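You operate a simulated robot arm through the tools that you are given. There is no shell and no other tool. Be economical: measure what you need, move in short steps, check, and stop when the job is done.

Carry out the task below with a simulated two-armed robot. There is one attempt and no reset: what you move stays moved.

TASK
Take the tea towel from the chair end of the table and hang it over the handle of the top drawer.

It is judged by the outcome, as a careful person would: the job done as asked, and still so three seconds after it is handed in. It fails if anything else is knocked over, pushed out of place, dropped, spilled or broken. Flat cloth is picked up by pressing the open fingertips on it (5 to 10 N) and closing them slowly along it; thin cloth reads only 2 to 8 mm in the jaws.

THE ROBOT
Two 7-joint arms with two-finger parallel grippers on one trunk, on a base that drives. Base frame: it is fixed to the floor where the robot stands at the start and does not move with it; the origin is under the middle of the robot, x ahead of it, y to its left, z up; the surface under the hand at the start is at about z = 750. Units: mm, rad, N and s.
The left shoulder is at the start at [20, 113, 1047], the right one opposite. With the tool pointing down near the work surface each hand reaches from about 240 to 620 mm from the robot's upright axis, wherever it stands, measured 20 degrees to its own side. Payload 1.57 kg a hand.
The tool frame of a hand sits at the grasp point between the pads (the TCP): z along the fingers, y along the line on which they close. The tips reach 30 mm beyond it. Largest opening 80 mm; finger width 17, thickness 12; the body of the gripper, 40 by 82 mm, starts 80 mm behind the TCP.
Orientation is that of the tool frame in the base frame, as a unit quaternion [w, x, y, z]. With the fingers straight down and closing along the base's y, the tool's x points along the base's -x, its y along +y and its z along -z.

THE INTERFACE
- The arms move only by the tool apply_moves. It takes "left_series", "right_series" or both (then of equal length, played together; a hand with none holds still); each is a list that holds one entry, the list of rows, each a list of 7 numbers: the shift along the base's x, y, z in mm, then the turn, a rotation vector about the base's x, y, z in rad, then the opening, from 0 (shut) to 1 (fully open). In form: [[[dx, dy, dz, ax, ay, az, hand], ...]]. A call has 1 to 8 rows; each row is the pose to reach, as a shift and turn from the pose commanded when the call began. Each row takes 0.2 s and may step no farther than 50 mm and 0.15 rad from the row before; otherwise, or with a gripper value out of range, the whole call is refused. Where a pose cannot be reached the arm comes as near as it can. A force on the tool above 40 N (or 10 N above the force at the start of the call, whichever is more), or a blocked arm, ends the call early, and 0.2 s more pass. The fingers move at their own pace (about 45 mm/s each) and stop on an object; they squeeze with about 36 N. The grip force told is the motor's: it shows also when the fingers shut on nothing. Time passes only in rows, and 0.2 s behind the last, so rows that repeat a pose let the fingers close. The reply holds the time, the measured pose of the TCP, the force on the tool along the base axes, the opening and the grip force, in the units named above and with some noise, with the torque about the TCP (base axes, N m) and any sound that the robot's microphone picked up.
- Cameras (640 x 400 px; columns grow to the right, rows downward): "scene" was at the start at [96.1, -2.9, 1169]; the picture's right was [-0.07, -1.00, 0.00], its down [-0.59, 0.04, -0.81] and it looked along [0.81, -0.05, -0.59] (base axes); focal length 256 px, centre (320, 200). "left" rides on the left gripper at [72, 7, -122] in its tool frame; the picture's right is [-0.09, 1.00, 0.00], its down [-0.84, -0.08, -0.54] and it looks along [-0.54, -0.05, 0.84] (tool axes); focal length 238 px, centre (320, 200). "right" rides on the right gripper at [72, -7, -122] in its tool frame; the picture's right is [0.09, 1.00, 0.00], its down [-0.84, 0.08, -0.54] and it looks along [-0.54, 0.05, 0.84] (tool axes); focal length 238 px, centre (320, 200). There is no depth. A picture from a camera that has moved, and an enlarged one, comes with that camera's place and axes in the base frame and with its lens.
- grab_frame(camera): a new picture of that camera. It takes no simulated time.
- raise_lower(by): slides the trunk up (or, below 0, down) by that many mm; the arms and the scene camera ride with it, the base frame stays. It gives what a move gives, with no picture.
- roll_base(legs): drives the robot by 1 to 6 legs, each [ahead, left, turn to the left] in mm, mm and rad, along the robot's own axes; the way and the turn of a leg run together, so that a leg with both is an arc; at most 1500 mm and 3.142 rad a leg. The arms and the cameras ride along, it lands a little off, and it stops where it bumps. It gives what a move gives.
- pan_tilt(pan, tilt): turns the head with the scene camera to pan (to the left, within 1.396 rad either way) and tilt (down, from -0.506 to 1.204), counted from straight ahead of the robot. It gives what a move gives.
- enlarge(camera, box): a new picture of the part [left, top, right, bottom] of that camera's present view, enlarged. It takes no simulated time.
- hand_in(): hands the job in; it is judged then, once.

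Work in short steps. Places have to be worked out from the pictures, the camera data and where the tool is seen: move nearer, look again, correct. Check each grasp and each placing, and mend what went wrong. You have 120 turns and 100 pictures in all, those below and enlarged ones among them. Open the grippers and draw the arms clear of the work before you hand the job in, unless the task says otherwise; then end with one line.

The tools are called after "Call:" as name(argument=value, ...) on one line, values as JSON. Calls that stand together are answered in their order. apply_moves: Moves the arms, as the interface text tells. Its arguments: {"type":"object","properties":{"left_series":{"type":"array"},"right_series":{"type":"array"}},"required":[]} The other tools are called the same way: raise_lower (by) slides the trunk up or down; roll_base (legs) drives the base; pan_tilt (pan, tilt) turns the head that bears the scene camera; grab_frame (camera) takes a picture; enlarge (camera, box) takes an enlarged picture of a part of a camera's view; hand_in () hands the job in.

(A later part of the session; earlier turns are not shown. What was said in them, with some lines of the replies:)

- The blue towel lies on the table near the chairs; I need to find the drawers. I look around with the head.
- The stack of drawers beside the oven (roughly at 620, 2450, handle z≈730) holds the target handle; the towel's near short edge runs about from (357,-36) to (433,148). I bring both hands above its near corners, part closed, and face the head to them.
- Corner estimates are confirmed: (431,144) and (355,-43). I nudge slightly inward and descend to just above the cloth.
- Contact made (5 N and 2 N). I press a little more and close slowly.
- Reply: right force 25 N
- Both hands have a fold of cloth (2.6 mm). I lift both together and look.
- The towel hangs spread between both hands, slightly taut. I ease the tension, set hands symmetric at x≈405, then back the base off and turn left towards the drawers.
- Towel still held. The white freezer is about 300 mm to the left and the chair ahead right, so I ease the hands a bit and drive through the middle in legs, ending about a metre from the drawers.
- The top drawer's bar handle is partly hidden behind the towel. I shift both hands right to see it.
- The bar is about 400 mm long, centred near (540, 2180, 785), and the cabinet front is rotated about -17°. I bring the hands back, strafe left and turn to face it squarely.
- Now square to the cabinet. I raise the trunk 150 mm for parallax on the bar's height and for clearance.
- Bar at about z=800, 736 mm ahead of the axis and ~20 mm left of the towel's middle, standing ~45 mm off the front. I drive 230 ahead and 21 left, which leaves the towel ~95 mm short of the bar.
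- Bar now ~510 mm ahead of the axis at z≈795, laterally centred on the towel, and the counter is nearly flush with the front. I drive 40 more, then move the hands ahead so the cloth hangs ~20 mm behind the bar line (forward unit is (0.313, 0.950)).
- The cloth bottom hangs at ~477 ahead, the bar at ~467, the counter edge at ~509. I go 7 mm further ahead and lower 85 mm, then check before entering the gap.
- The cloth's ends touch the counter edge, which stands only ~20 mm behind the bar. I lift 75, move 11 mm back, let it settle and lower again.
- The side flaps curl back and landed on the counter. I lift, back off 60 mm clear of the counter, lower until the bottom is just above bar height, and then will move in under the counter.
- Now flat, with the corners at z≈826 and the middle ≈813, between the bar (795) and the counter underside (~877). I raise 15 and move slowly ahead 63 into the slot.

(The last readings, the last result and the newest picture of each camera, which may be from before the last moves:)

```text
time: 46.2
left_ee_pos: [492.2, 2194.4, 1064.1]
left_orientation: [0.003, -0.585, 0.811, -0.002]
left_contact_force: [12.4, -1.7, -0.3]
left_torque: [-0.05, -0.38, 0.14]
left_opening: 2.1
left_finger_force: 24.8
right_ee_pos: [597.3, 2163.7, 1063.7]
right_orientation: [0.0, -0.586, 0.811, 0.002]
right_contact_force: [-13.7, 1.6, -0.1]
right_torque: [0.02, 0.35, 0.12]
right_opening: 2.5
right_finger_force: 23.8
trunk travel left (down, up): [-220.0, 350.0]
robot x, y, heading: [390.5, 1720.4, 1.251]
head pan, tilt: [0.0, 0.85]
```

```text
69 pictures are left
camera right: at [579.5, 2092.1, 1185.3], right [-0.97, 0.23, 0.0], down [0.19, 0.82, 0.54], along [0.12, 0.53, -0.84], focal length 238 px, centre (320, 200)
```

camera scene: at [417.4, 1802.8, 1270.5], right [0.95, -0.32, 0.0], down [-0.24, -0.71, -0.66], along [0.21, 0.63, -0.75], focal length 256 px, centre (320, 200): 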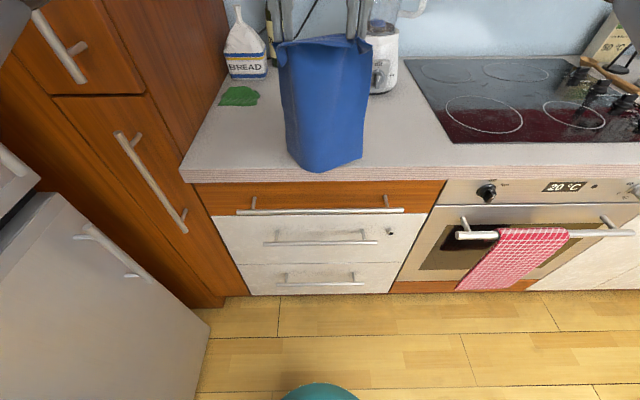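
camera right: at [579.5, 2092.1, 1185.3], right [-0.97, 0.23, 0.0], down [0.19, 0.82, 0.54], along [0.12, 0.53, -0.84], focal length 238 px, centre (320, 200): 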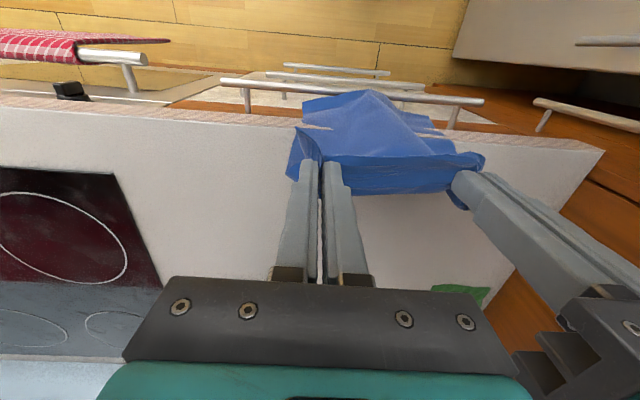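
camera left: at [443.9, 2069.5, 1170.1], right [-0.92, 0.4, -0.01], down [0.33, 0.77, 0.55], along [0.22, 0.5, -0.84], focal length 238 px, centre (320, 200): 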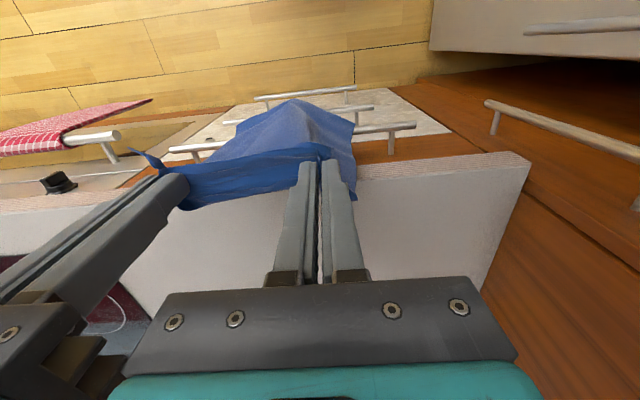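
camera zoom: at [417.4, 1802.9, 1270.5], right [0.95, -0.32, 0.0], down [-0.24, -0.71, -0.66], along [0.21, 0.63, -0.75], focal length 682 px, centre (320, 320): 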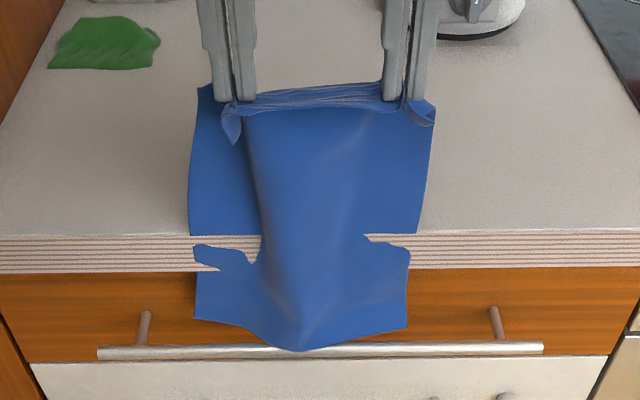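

The cloth is mostly in the slot but its middle ridge still bulges out over the bar. I push the hands 26 mm further ahead (tips still well above the counter) so the counter edge flattens the hanging part.

Call:
apply_moves(left_series=[[[3, 8, 5, 0, 0, 0, 0], [5, 16, 8, 0, 0, 0, 0], [8, 25, 8, 0, 0, 0, 0], [8, 25, 8, 0, 0, 0, 0], [8, 25, 8, 0, 0, 0, 0]]], right_series=[[[3, 8, 5, 0, 0, 0, 0], [5, 16, 8, 0, 0, 0, 0], [8, 25, 8, 0, 0, 0, 0], [8, 25, 8, 0, 0, 0, 0], [8, 25, 8, 0, 0, 0, 0]]])

Call:
enlarge(camera="scene", box=[200, 80, 440, 230])

Call:
grab_frame(camera="right")

```text
time: 47.4
left_ee_pos: [501.4, 2221.1, 1072.0]
left_orientation: [0.002, -0.586, 0.811, -0.001]
left_contact_force: [10.3, -2.1, 0.7]
left_torque: [-0.03, -0.29, 0.08]
left_opening: 2.1
left_finger_force: 23.8
right_ee_pos: [603.3, 2189.1, 1070.7]
right_orientation: [0.001, -0.586, 0.81, 0.002]
right_contact_force: [-9.6, 1.0, 0.0]
right_torque: [0.03, 0.31, 0.13]
right_opening: 2.2
right_finger_force: 24.1
trunk travel left (down, up): [-220.0, 350.0]
robot x, y, heading: [390.8, 1714.6, 1.252]
head pan, tilt: [0.0, 0.85]
```

```text
2.67 times, centred on (320, 155) of scene
camera zoom: at [417.4, 1802.9, 1270.5], right [0.95, -0.32, 0.0], down [-0.24, -0.71, -0.66], along [0.21, 0.63, -0.75], focal length 682 px, centre (320, 320)
```

zoom: 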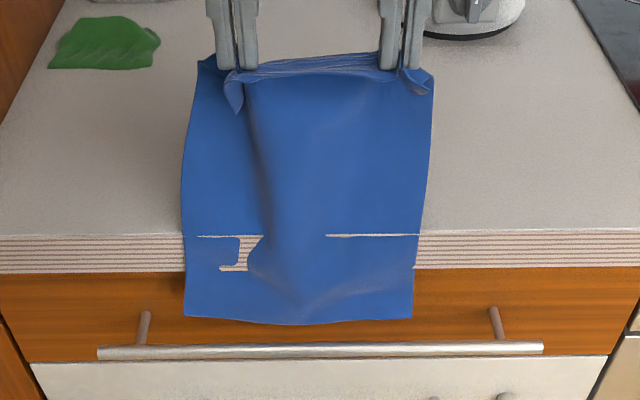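

```text
67 pictures are left
camera right: at [586.8, 2117.3, 1192.4], right [-0.97, 0.23, 0.0], down [0.19, 0.82, 0.54], along [0.12, 0.53, -0.84], focal length 238 px, centre (320, 200)
```

right: 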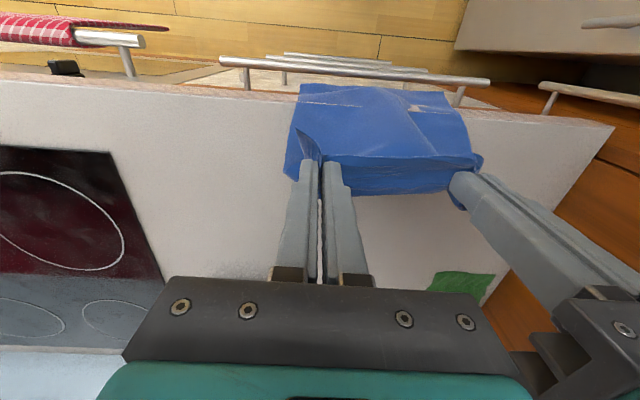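

The cloth is now flat against the edge with its bottom wholly behind the bar. I lower 50 mm.

Call:
apply_moves(left_series=[[[0, 0, -10, 0, 0, 0, 0], [0, 0, -20, 0, 0, 0, 0], [0, 0, -30, 0, 0, 0, 0], [0, 0, -40, 0, 0, 0, 0], [0, 0, -50, 0, 0, 0, 0], [0, 0, -50, 0, 0, 0, 0]]], right_series=[[[0, 0, -10, 0, 0, 0, 0], [0, 0, -20, 0, 0, 0, 0], [0, 0, -30, 0, 0, 0, 0], [0, 0, -40, 0, 0, 0, 0], [0, 0, -50, 0, 0, 0, 0], [0, 0, -50, 0, 0, 0, 0]]])

Call:
enlarge(camera="scene", box=[200, 80, 440, 230])

```text
time: 48.8
left_ee_pos: [502.8, 2222.3, 1022.1]
left_orientation: [0.003, -0.585, 0.811, -0.002]
left_contact_force: [7.5, -1.4, -0.5]
left_torque: [0.0, -0.25, 0.1]
left_opening: 2.6
left_finger_force: 24.0
right_ee_pos: [603.2, 2187.3, 1023.0]
right_orientation: [0.001, -0.585, 0.811, 0.001]
right_contact_force: [-6.8, 2.2, -0.2]
right_torque: [0.06, 0.25, 0.13]
right_opening: 2.7
right_finger_force: 23.9
trunk travel left (down, up): [-220.0, 350.0]
robot x, y, heading: [395.2, 1719.4, 1.25]
head pan, tilt: [0.0, 0.85]
```

```text
2.67 times, centred on (320, 155) of scene
camera zoom: at [417.4, 1802.9, 1270.5], right [0.95, -0.32, 0.0], down [-0.24, -0.71, -0.66], along [0.21, 0.63, -0.75], focal length 682 px, centre (320, 320)
```

zoom: 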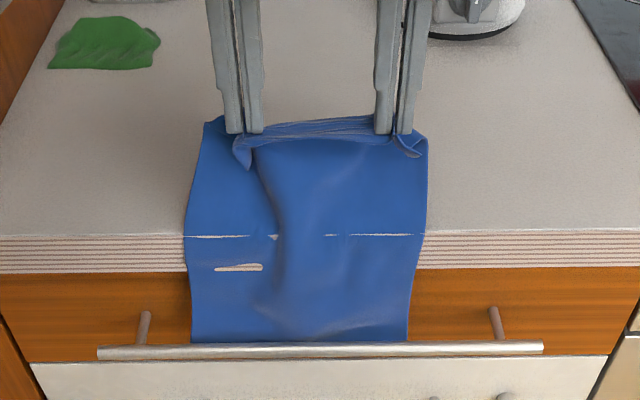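

The bottom edge is now passing behind the bar. I lower another 55 mm.

Call:
apply_moves(left_series=[[[0, 0, -10, 0, 0, 0, 0], [0, 0, -20, 0, 0, 0, 0], [0, 0, -30, 0, 0, 0, 0], [0, 0, -40, 0, 0, 0, 0], [0, 0, -50, 0, 0, 0, 0], [0, 0, -55, 0, 0, 0, 0], [0, 0, -55, 0, 0, 0, 0]]], right_series=[[[0, 0, -10, 0, 0, 0, 0], [0, 0, -20, 0, 0, 0, 0], [0, 0, -30, 0, 0, 0, 0], [0, 0, -40, 0, 0, 0, 0], [0, 0, -50, 0, 0, 0, 0], [0, 0, -55, 0, 0, 0, 0], [0, 0, -55, 0, 0, 0, 0]]])

Call:
enlarge(camera="scene", box=[200, 80, 440, 230])

Call:
grab_frame(camera="left")

```text
time: 50.4
left_ee_pos: [502.6, 2220.6, 967.7]
left_orientation: [0.003, -0.584, 0.812, -0.002]
left_contact_force: [8.4, -1.5, 0.1]
left_torque: [-0.01, -0.24, 0.1]
left_opening: 2.3
left_finger_force: 23.4
right_ee_pos: [605.2, 2188.2, 966.6]
right_orientation: [0.0, -0.586, 0.811, 0.002]
right_contact_force: [-9.6, 1.1, -0.5]
right_torque: [0.01, 0.3, 0.09]
right_opening: 2.7
right_finger_force: 23.7
trunk travel left (down, up): [-220.0, 350.0]
robot x, y, heading: [389.6, 1715.1, 1.25]
head pan, tilt: [0.0, 0.85]
```

```text
2.67 times, centred on (320, 155) of scene
camera zoom: at [417.4, 1802.9, 1270.5], right [0.95, -0.32, 0.0], down [-0.24, -0.71, -0.66], along [0.21, 0.63, -0.75], focal length 682 px, centre (320, 320)
```

zoom: 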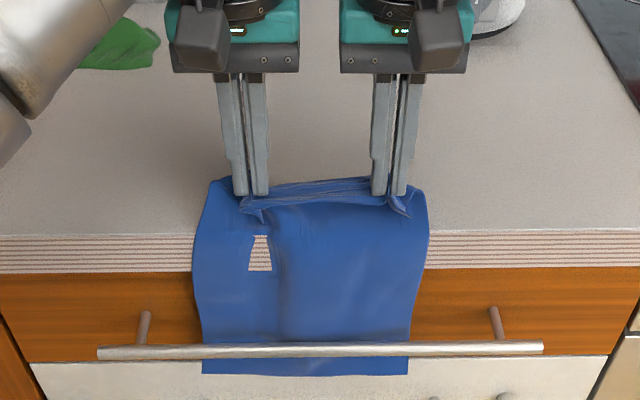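

```text
64 pictures are left
camera left: at [473.2, 2154.4, 1088.5], right [-0.92, 0.4, -0.01], down [0.33, 0.77, 0.54], along [0.22, 0.5, -0.84], focal length 238 px, centre (320, 200)
```

left: 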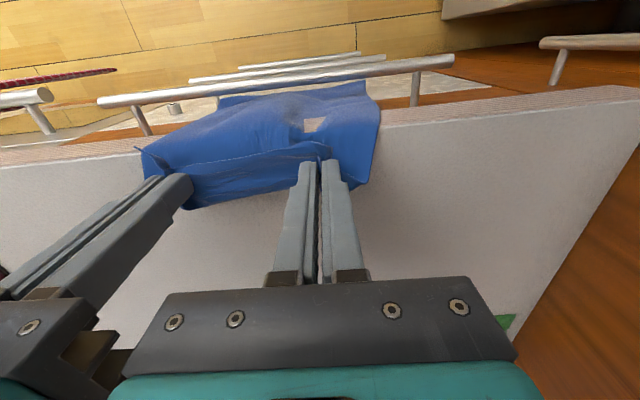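

About 55 mm hangs behind the bar. To feed more, I move the hands back to just in front of the counter edge while lowering.

Call:
apply_moves(left_series=[[[-4, -13, 0, 0, 0, 0, 0], [-8, -26, -4, 0, 0, 0, 0], [-14, -43, -8, 0, 0, 0, 0], [-14, -43, -18, 0, 0, 0, 0], [-14, -43, -28, 0, 0, 0, 0], [-14, -43, -38, 0, 0, 0, 0], [-14, -43, -38, 0, 0, 0, 0]]], right_series=[[[-4, -13, 0, 0, 0, 0, 0], [-8, -26, -4, 0, 0, 0, 0], [-14, -43, -8, 0, 0, 0, 0], [-14, -43, -18, 0, 0, 0, 0], [-14, -43, -28, 0, 0, 0, 0], [-14, -43, -38, 0, 0, 0, 0], [-14, -43, -38, 0, 0, 0, 0]]])

Call:
enlarge(camera="scene", box=[200, 80, 440, 230])

Call:
grab_frame(camera="left")

```text
time: 52.0
left_ee_pos: [488.2, 2177.9, 930.4]
left_orientation: [0.001, -0.585, 0.811, -0.002]
left_contact_force: [12.0, -1.5, 0.2]
left_torque: [-0.01, -0.33, 0.12]
left_opening: 2.2
left_finger_force: 23.7
right_ee_pos: [588.8, 2145.4, 931.1]
right_orientation: [0.0, -0.585, 0.811, 0.002]
right_contact_force: [-10.1, -0.1, -0.2]
right_torque: [0.02, 0.34, 0.13]
right_opening: 2.9
right_finger_force: 24.5
trunk travel left (down, up): [-220.0, 350.0]
robot x, y, heading: [393.6, 1720.5, 1.248]
head pan, tilt: [0.0, 0.85]
```

```text
2.67 times, centred on (320, 155) of scene
camera zoom: at [417.5, 1803.0, 1270.5], right [0.95, -0.32, 0.0], down [-0.24, -0.71, -0.66], along [0.21, 0.63, -0.75], focal length 682 px, centre (320, 320)
```

zoom: 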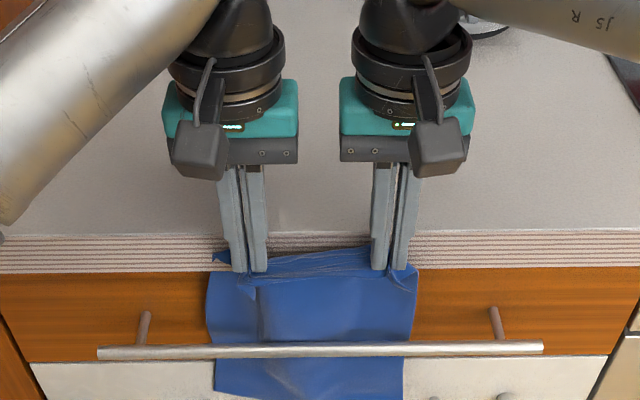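

```text
62 pictures are left
camera left: at [457.9, 2111.3, 1050.9], right [-0.92, 0.4, 0.0], down [0.33, 0.77, 0.54], along [0.22, 0.5, -0.84], focal length 238 px, centre (320, 200)
```

left: 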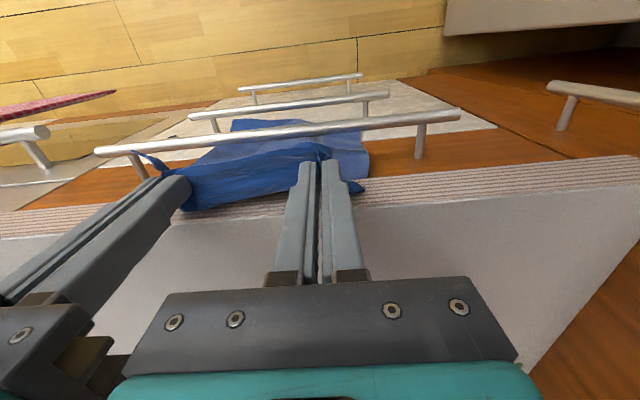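

About 96 mm hangs behind the bar, ~130 remains above. I feed 15 mm more and then swing the held edge out and down in front of the bar in an arc.

Call:
apply_moves(left_series=[[[0, 0, -15, 0, 0, 0, 0], [-5, -14, -25, 0, 0, 0, 0], [-11, -33, -35, 0, 0, 0, 0], [-17, -52, -50, 0, 0, 0, 0], [-22, -66, -75, 0, 0, 0, 0], [-24, -71, -105, 0, 0, 0, 0], [-23, -68, -130, 0, 0, 0, 0], [-23, -68, -130, 0, 0, 0, 0]]], right_series=[[[0, 0, -15, 0, 0, 0, 0], [-5, -14, -25, 0, 0, 0, 0], [-11, -33, -35, 0, 0, 0, 0], [-17, -52, -50, 0, 0, 0, 0], [-22, -66, -75, 0, 0, 0, 0], [-24, -71, -105, 0, 0, 0, 0], [-23, -68, -130, 0, 0, 0, 0], [-23, -68, -130, 0, 0, 0, 0]]])

Call:
enlarge(camera="scene", box=[200, 130, 440, 280])

Call:
grab_frame(camera="left")

Call:
grab_frame(camera="right")

```text
time: 53.8
left_ee_pos: [462.5, 2111.8, 798.2]
left_orientation: [0.003, -0.585, 0.811, -0.001]
left_contact_force: [16.0, -2.0, -0.4]
left_torque: [-0.05, -0.47, 0.18]
left_opening: 2.7
left_finger_force: 23.5
right_ee_pos: [567.7, 2077.5, 797.1]
right_orientation: [-0.001, -0.585, 0.811, 0.003]
right_contact_force: [-14.7, 2.5, 0.1]
right_torque: [0.07, 0.46, 0.15]
right_opening: 2.6
right_finger_force: 24.1
trunk travel left (down, up): [-220.0, 350.0]
robot x, y, heading: [392.4, 1715.2, 1.248]
head pan, tilt: [0.0, 0.85]
```

```text
2.67 times, centred on (320, 205) of scene
camera zoom: at [417.4, 1803.0, 1270.5], right [0.95, -0.32, 0.0], down [-0.24, -0.71, -0.66], along [0.21, 0.63, -0.75], focal length 682 px, centre (320, 187)
```

zoom: 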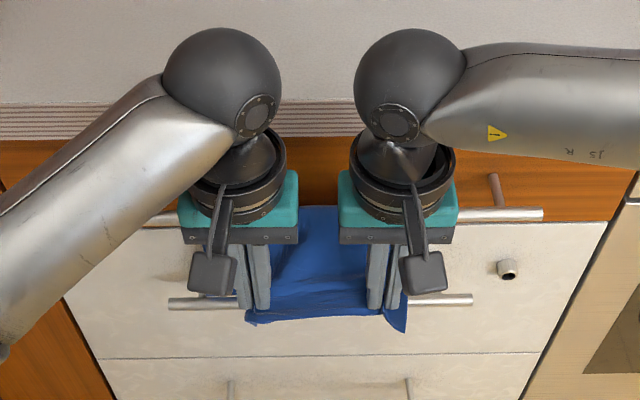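

```text
60 pictures are left
camera left: at [433.7, 2044.0, 919.6], right [-0.92, 0.4, -0.01], down [0.33, 0.77, 0.55], along [0.22, 0.5, -0.84], focal length 238 px, centre (320, 200)
```

left: 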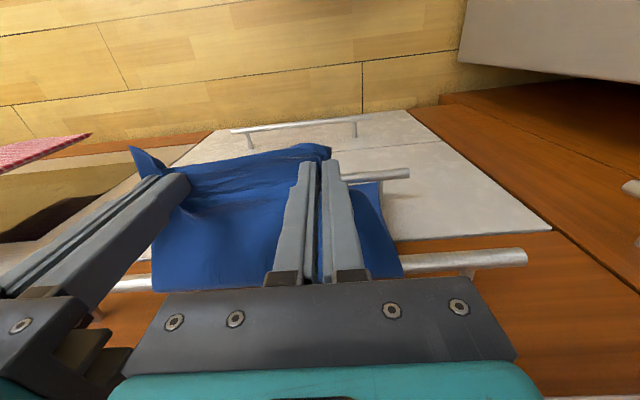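

```text
59 pictures are left
camera right: at [551.1, 2005.7, 918.3], right [-0.97, 0.23, 0.0], down [0.19, 0.82, 0.54], along [0.12, 0.53, -0.84], focal length 238 px, centre (320, 200)
```

right: 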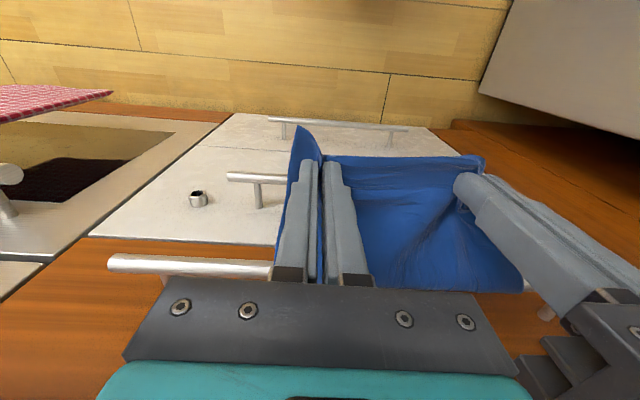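

The towel is draped over the bar. I lower 30 mm more, slightly towards the drawer, ease lateral tension, then open the fingers a little.

Call:
apply_moves(left_series=[[[3, 5, -15, 0, 0, 0, 0], [7, 10, -30, 0, 0, 0, 0], [7, 10, -30, 0, 0, 0, 0], [7, 10, -30, 0, 0, 0, 0.1], [7, 10, -30, 0, 0, 0, 0.2], [7, 10, -30, 0, 0, 0, 0.3], [7, 10, -30, 0, 0, 0, 0.3]]], right_series=[[[1, 6, -15, 0, 0, 0, 0], [1, 12, -30, 0, 0, 0, 0], [1, 12, -30, 0, 0, 0, 0], [1, 12, -30, 0, 0, 0, 0.1], [1, 12, -30, 0, 0, 0, 0.2], [1, 12, -30, 0, 0, 0, 0.3], [1, 12, -30, 0, 0, 0, 0.3]]])

Call:
grab_frame(camera="left")

Call:
grab_frame(camera="right")

```text
time: 55.4
left_ee_pos: [470.4, 2120.5, 770.2]
left_orientation: [0.002, -0.585, 0.811, 0.0]
left_contact_force: [-1.1, 0.3, -0.7]
left_torque: [0.01, 0.0, 0.01]
left_opening: 23.7
left_finger_force: 0.0
right_ee_pos: [569.4, 2091.2, 767.4]
right_orientation: [0.0, -0.585, 0.811, 0.0]
right_contact_force: [-1.2, -1.1, 0.5]
right_torque: [-0.01, 0.04, 0.04]
right_opening: 23.9
right_finger_force: 0.0
trunk travel left (down, up): [-220.0, 350.0]
robot x, y, heading: [393.2, 1715.0, 1.257]
head pan, tilt: [0.0, 0.85]
```

```text
58 pictures are left
camera left: at [441.2, 2053.9, 890.7], right [-0.92, 0.4, 0.0], down [0.33, 0.77, 0.54], along [0.22, 0.5, -0.84], focal length 238 px, centre (320, 200)
```

left: 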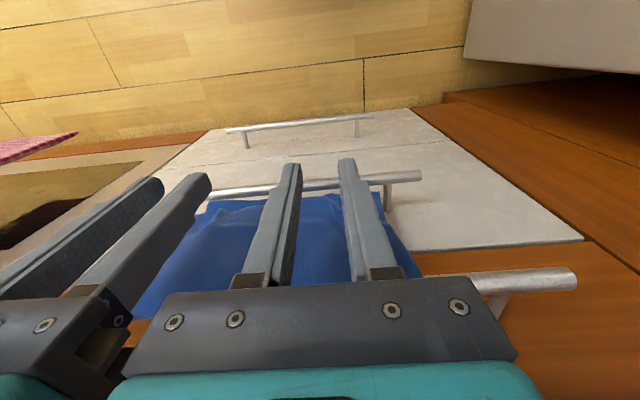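

```text
57 pictures are left
camera right: at [553.1, 2018.3, 888.8], right [-0.97, 0.23, 0.0], down [0.19, 0.82, 0.54], along [0.12, 0.53, -0.84], focal length 238 px, centre (320, 200)
```

right: 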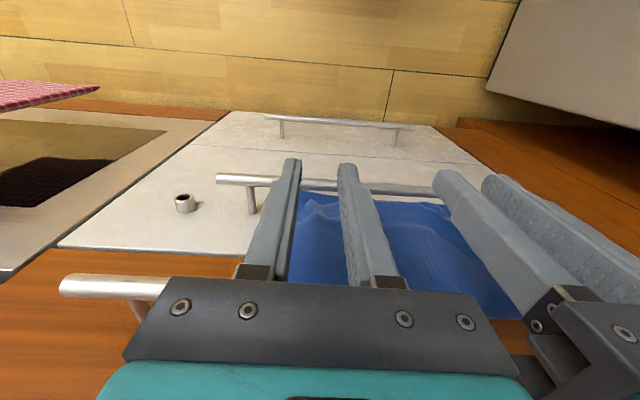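

The cloth fell clear of the fingers and hangs over the bar. I draw the hands straight back 120 mm and look.

Call:
apply_moves(left_series=[[[-6, -19, 0, 0, 0, 0, 0.3], [-13, -38, 0, 0, 0, 0, 0.3], [-22, -66, 0, 0, 0, 0, 0.3], [-30, -90, 10, 0, 0, 0, 0.3], [-38, -114, 20, 0, 0, 0, 0.3]]], right_series=[[[-6, -19, 0, 0, 0, 0, 0.3], [-13, -38, 0, 0, 0, 0, 0.3], [-22, -66, 0, 0, 0, 0, 0.3], [-30, -90, 10, 0, 0, 0, 0.3], [-38, -114, 20, 0, 0, 0, 0.3]]])

Call:
grab_frame(camera="scene")

Call:
grab_frame(camera="left")

```text
time: 56.6
left_ee_pos: [431.5, 2007.7, 790.1]
left_orientation: [0.002, -0.586, 0.81, -0.001]
left_contact_force: [0.2, 0.3, 0.6]
left_torque: [-0.01, 0.0, 0.01]
left_opening: 24.0
left_finger_force: 0.1
right_ee_pos: [530.7, 1974.4, 787.3]
right_orientation: [0.001, -0.585, 0.811, 0.003]
right_contact_force: [-0.3, 0.2, -0.5]
right_torque: [-0.04, -0.02, 0.0]
right_opening: 24.0
right_finger_force: 0.0
trunk travel left (down, up): [-220.0, 350.0]
robot x, y, heading: [389.6, 1717.7, 1.25]
head pan, tilt: [0.0, 0.85]
```

```text
56 pictures are left
camera scene: at [417.4, 1802.7, 1270.6], right [0.95, -0.32, 0.0], down [-0.24, -0.71, -0.66], along [0.21, 0.63, -0.75], focal length 256 px, centre (320, 200)
```

scene: 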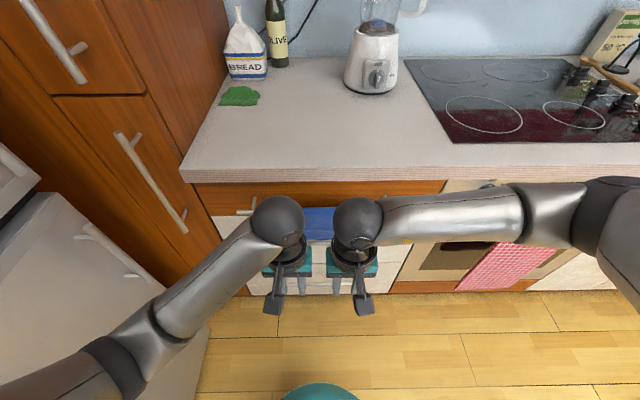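

```text
55 pictures are left
camera left: at [402.4, 1941.0, 910.7], right [-0.92, 0.4, 0.0], down [0.33, 0.77, 0.54], along [0.22, 0.5, -0.84], focal length 238 px, centre (320, 200)
```

left: 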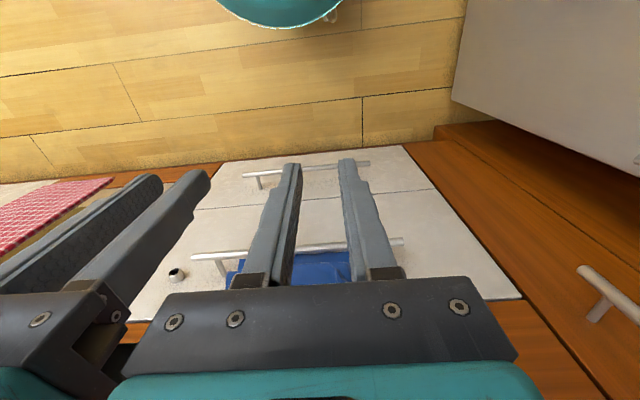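

Hands clear. I back the base off 300 mm to view the result unobstructed.

Call:
roll_base(legs=[[-300, 0, 0]])

Call:
apply_moves(left_series=[[[-40, 10, 10, 0, 0, 0, 0.5], [-80, 20, 20, 0, 0, 0, 0.8], [-120, 30, 20, 0, 0, 0, 1]]], right_series=[[[40, -10, 10, 0, 0, 0, 0.5], [80, -20, 20, 0, 0, 0, 0.8], [120, -30, 20, 0, 0, 0, 1]]])

Call:
pan_tilt(pan=0, tilt=0.65)

Call:
grab_frame(camera="scene")

Call:
enlarge(camera="scene", box=[200, 110, 440, 260])

```text
time: 58.7
left_ee_pos: [337.9, 1723.2, 789.5]
left_orientation: [0.002, -0.587, 0.81, -0.001]
left_contact_force: [-0.9, 0.7, 0.9]
left_torque: [0.04, 0.0, 0.02]
left_opening: 24.0
left_finger_force: 0.1
right_ee_pos: [436.0, 1692.2, 786.8]
right_orientation: [0.001, -0.586, 0.81, 0.002]
right_contact_force: [-0.5, -0.4, 0.4]
right_torque: [0.01, -0.01, -0.01]
right_opening: 24.0
right_finger_force: 0.1
trunk travel left (down, up): [-220.0, 350.0]
robot x, y, heading: [293.1, 1430.3, 1.249]
head pan, tilt: [0.0, 0.85]
```

```text
time: 59.5
left_ee_pos: [217.0, 1755.6, 810.4]
left_orientation: [0.003, -0.585, 0.811, -0.001]
left_contact_force: [0.1, 1.1, 1.2]
left_torque: [-0.01, -0.01, -0.01]
left_opening: 79.7
left_finger_force: 0.0
right_ee_pos: [554.9, 1661.4, 805.4]
right_orientation: [0.0, -0.587, 0.81, 0.003]
right_contact_force: [0.1, 0.0, -1.0]
right_torque: [-0.04, -0.01, 0.0]
right_opening: 79.9
right_finger_force: 0.1
trunk travel left (down, up): [-220.0, 350.0]
robot x, y, heading: [296.5, 1432.2, 1.252]
head pan, tilt: [0.0, 0.85]
```

```text
time: 60.2
left_ee_pos: [216.1, 1755.6, 809.4]
left_orientation: [0.003, -0.587, 0.81, -0.001]
left_contact_force: [-0.6, 0.3, 1.0]
left_torque: [0.01, 0.03, 0.0]
left_opening: 79.9
left_finger_force: 0.1
right_ee_pos: [553.9, 1661.4, 806.2]
right_orientation: [0.0, -0.587, 0.81, 0.002]
right_contact_force: [0.2, 0.5, -0.6]
right_torque: [0.0, 0.03, 0.03]
right_opening: 79.6
right_finger_force: 0.0
trunk travel left (down, up): [-220.0, 350.0]
robot x, y, heading: [292.3, 1433.7, 1.25]
head pan, tilt: [0.0, 0.649]
```

```text
54 pictures are left
camera scene: at [325.7, 1527.1, 1287.1], right [0.95, -0.31, 0.0], down [-0.19, -0.57, -0.8], along [0.25, 0.76, -0.61], focal length 256 px, centre (320, 200)
```

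scene: 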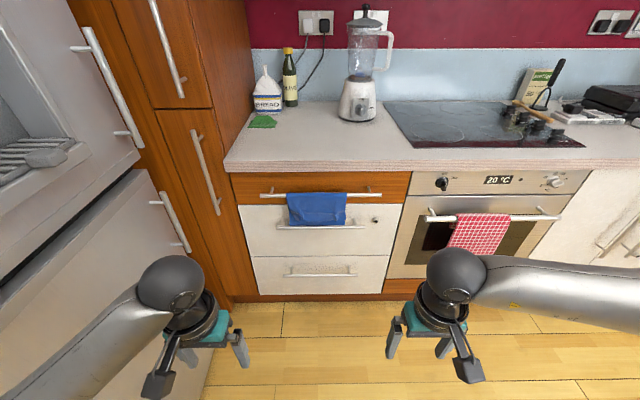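

```text
2.67 times, centred on (320, 185) of scene
camera zoom: at [325.7, 1527.1, 1287.1], right [0.95, -0.31, 0.0], down [-0.19, -0.57, -0.8], along [0.25, 0.76, -0.61], focal length 682 px, centre (320, 240)
```

zoom: 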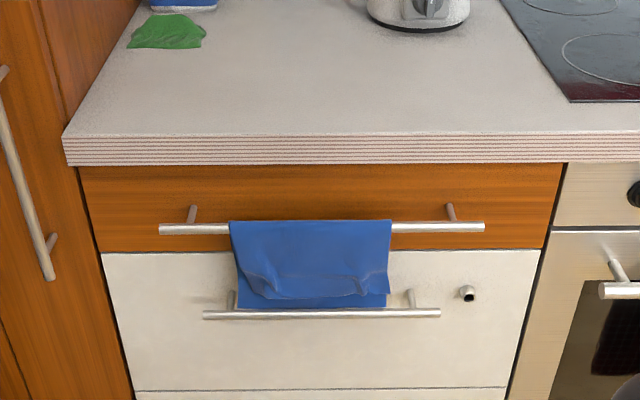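

The towel hangs flat and evenly over the top drawer's handle and has stayed put for several seconds. Nothing else has moved and the hands are open and clear, so I hand it in.

Call:
hand_in()

```text
The job is handed in.
```

The blue tea towel from the chair end of the table is hanging over the top drawer's handle, with both hands open and clear and nothing else disturbed.
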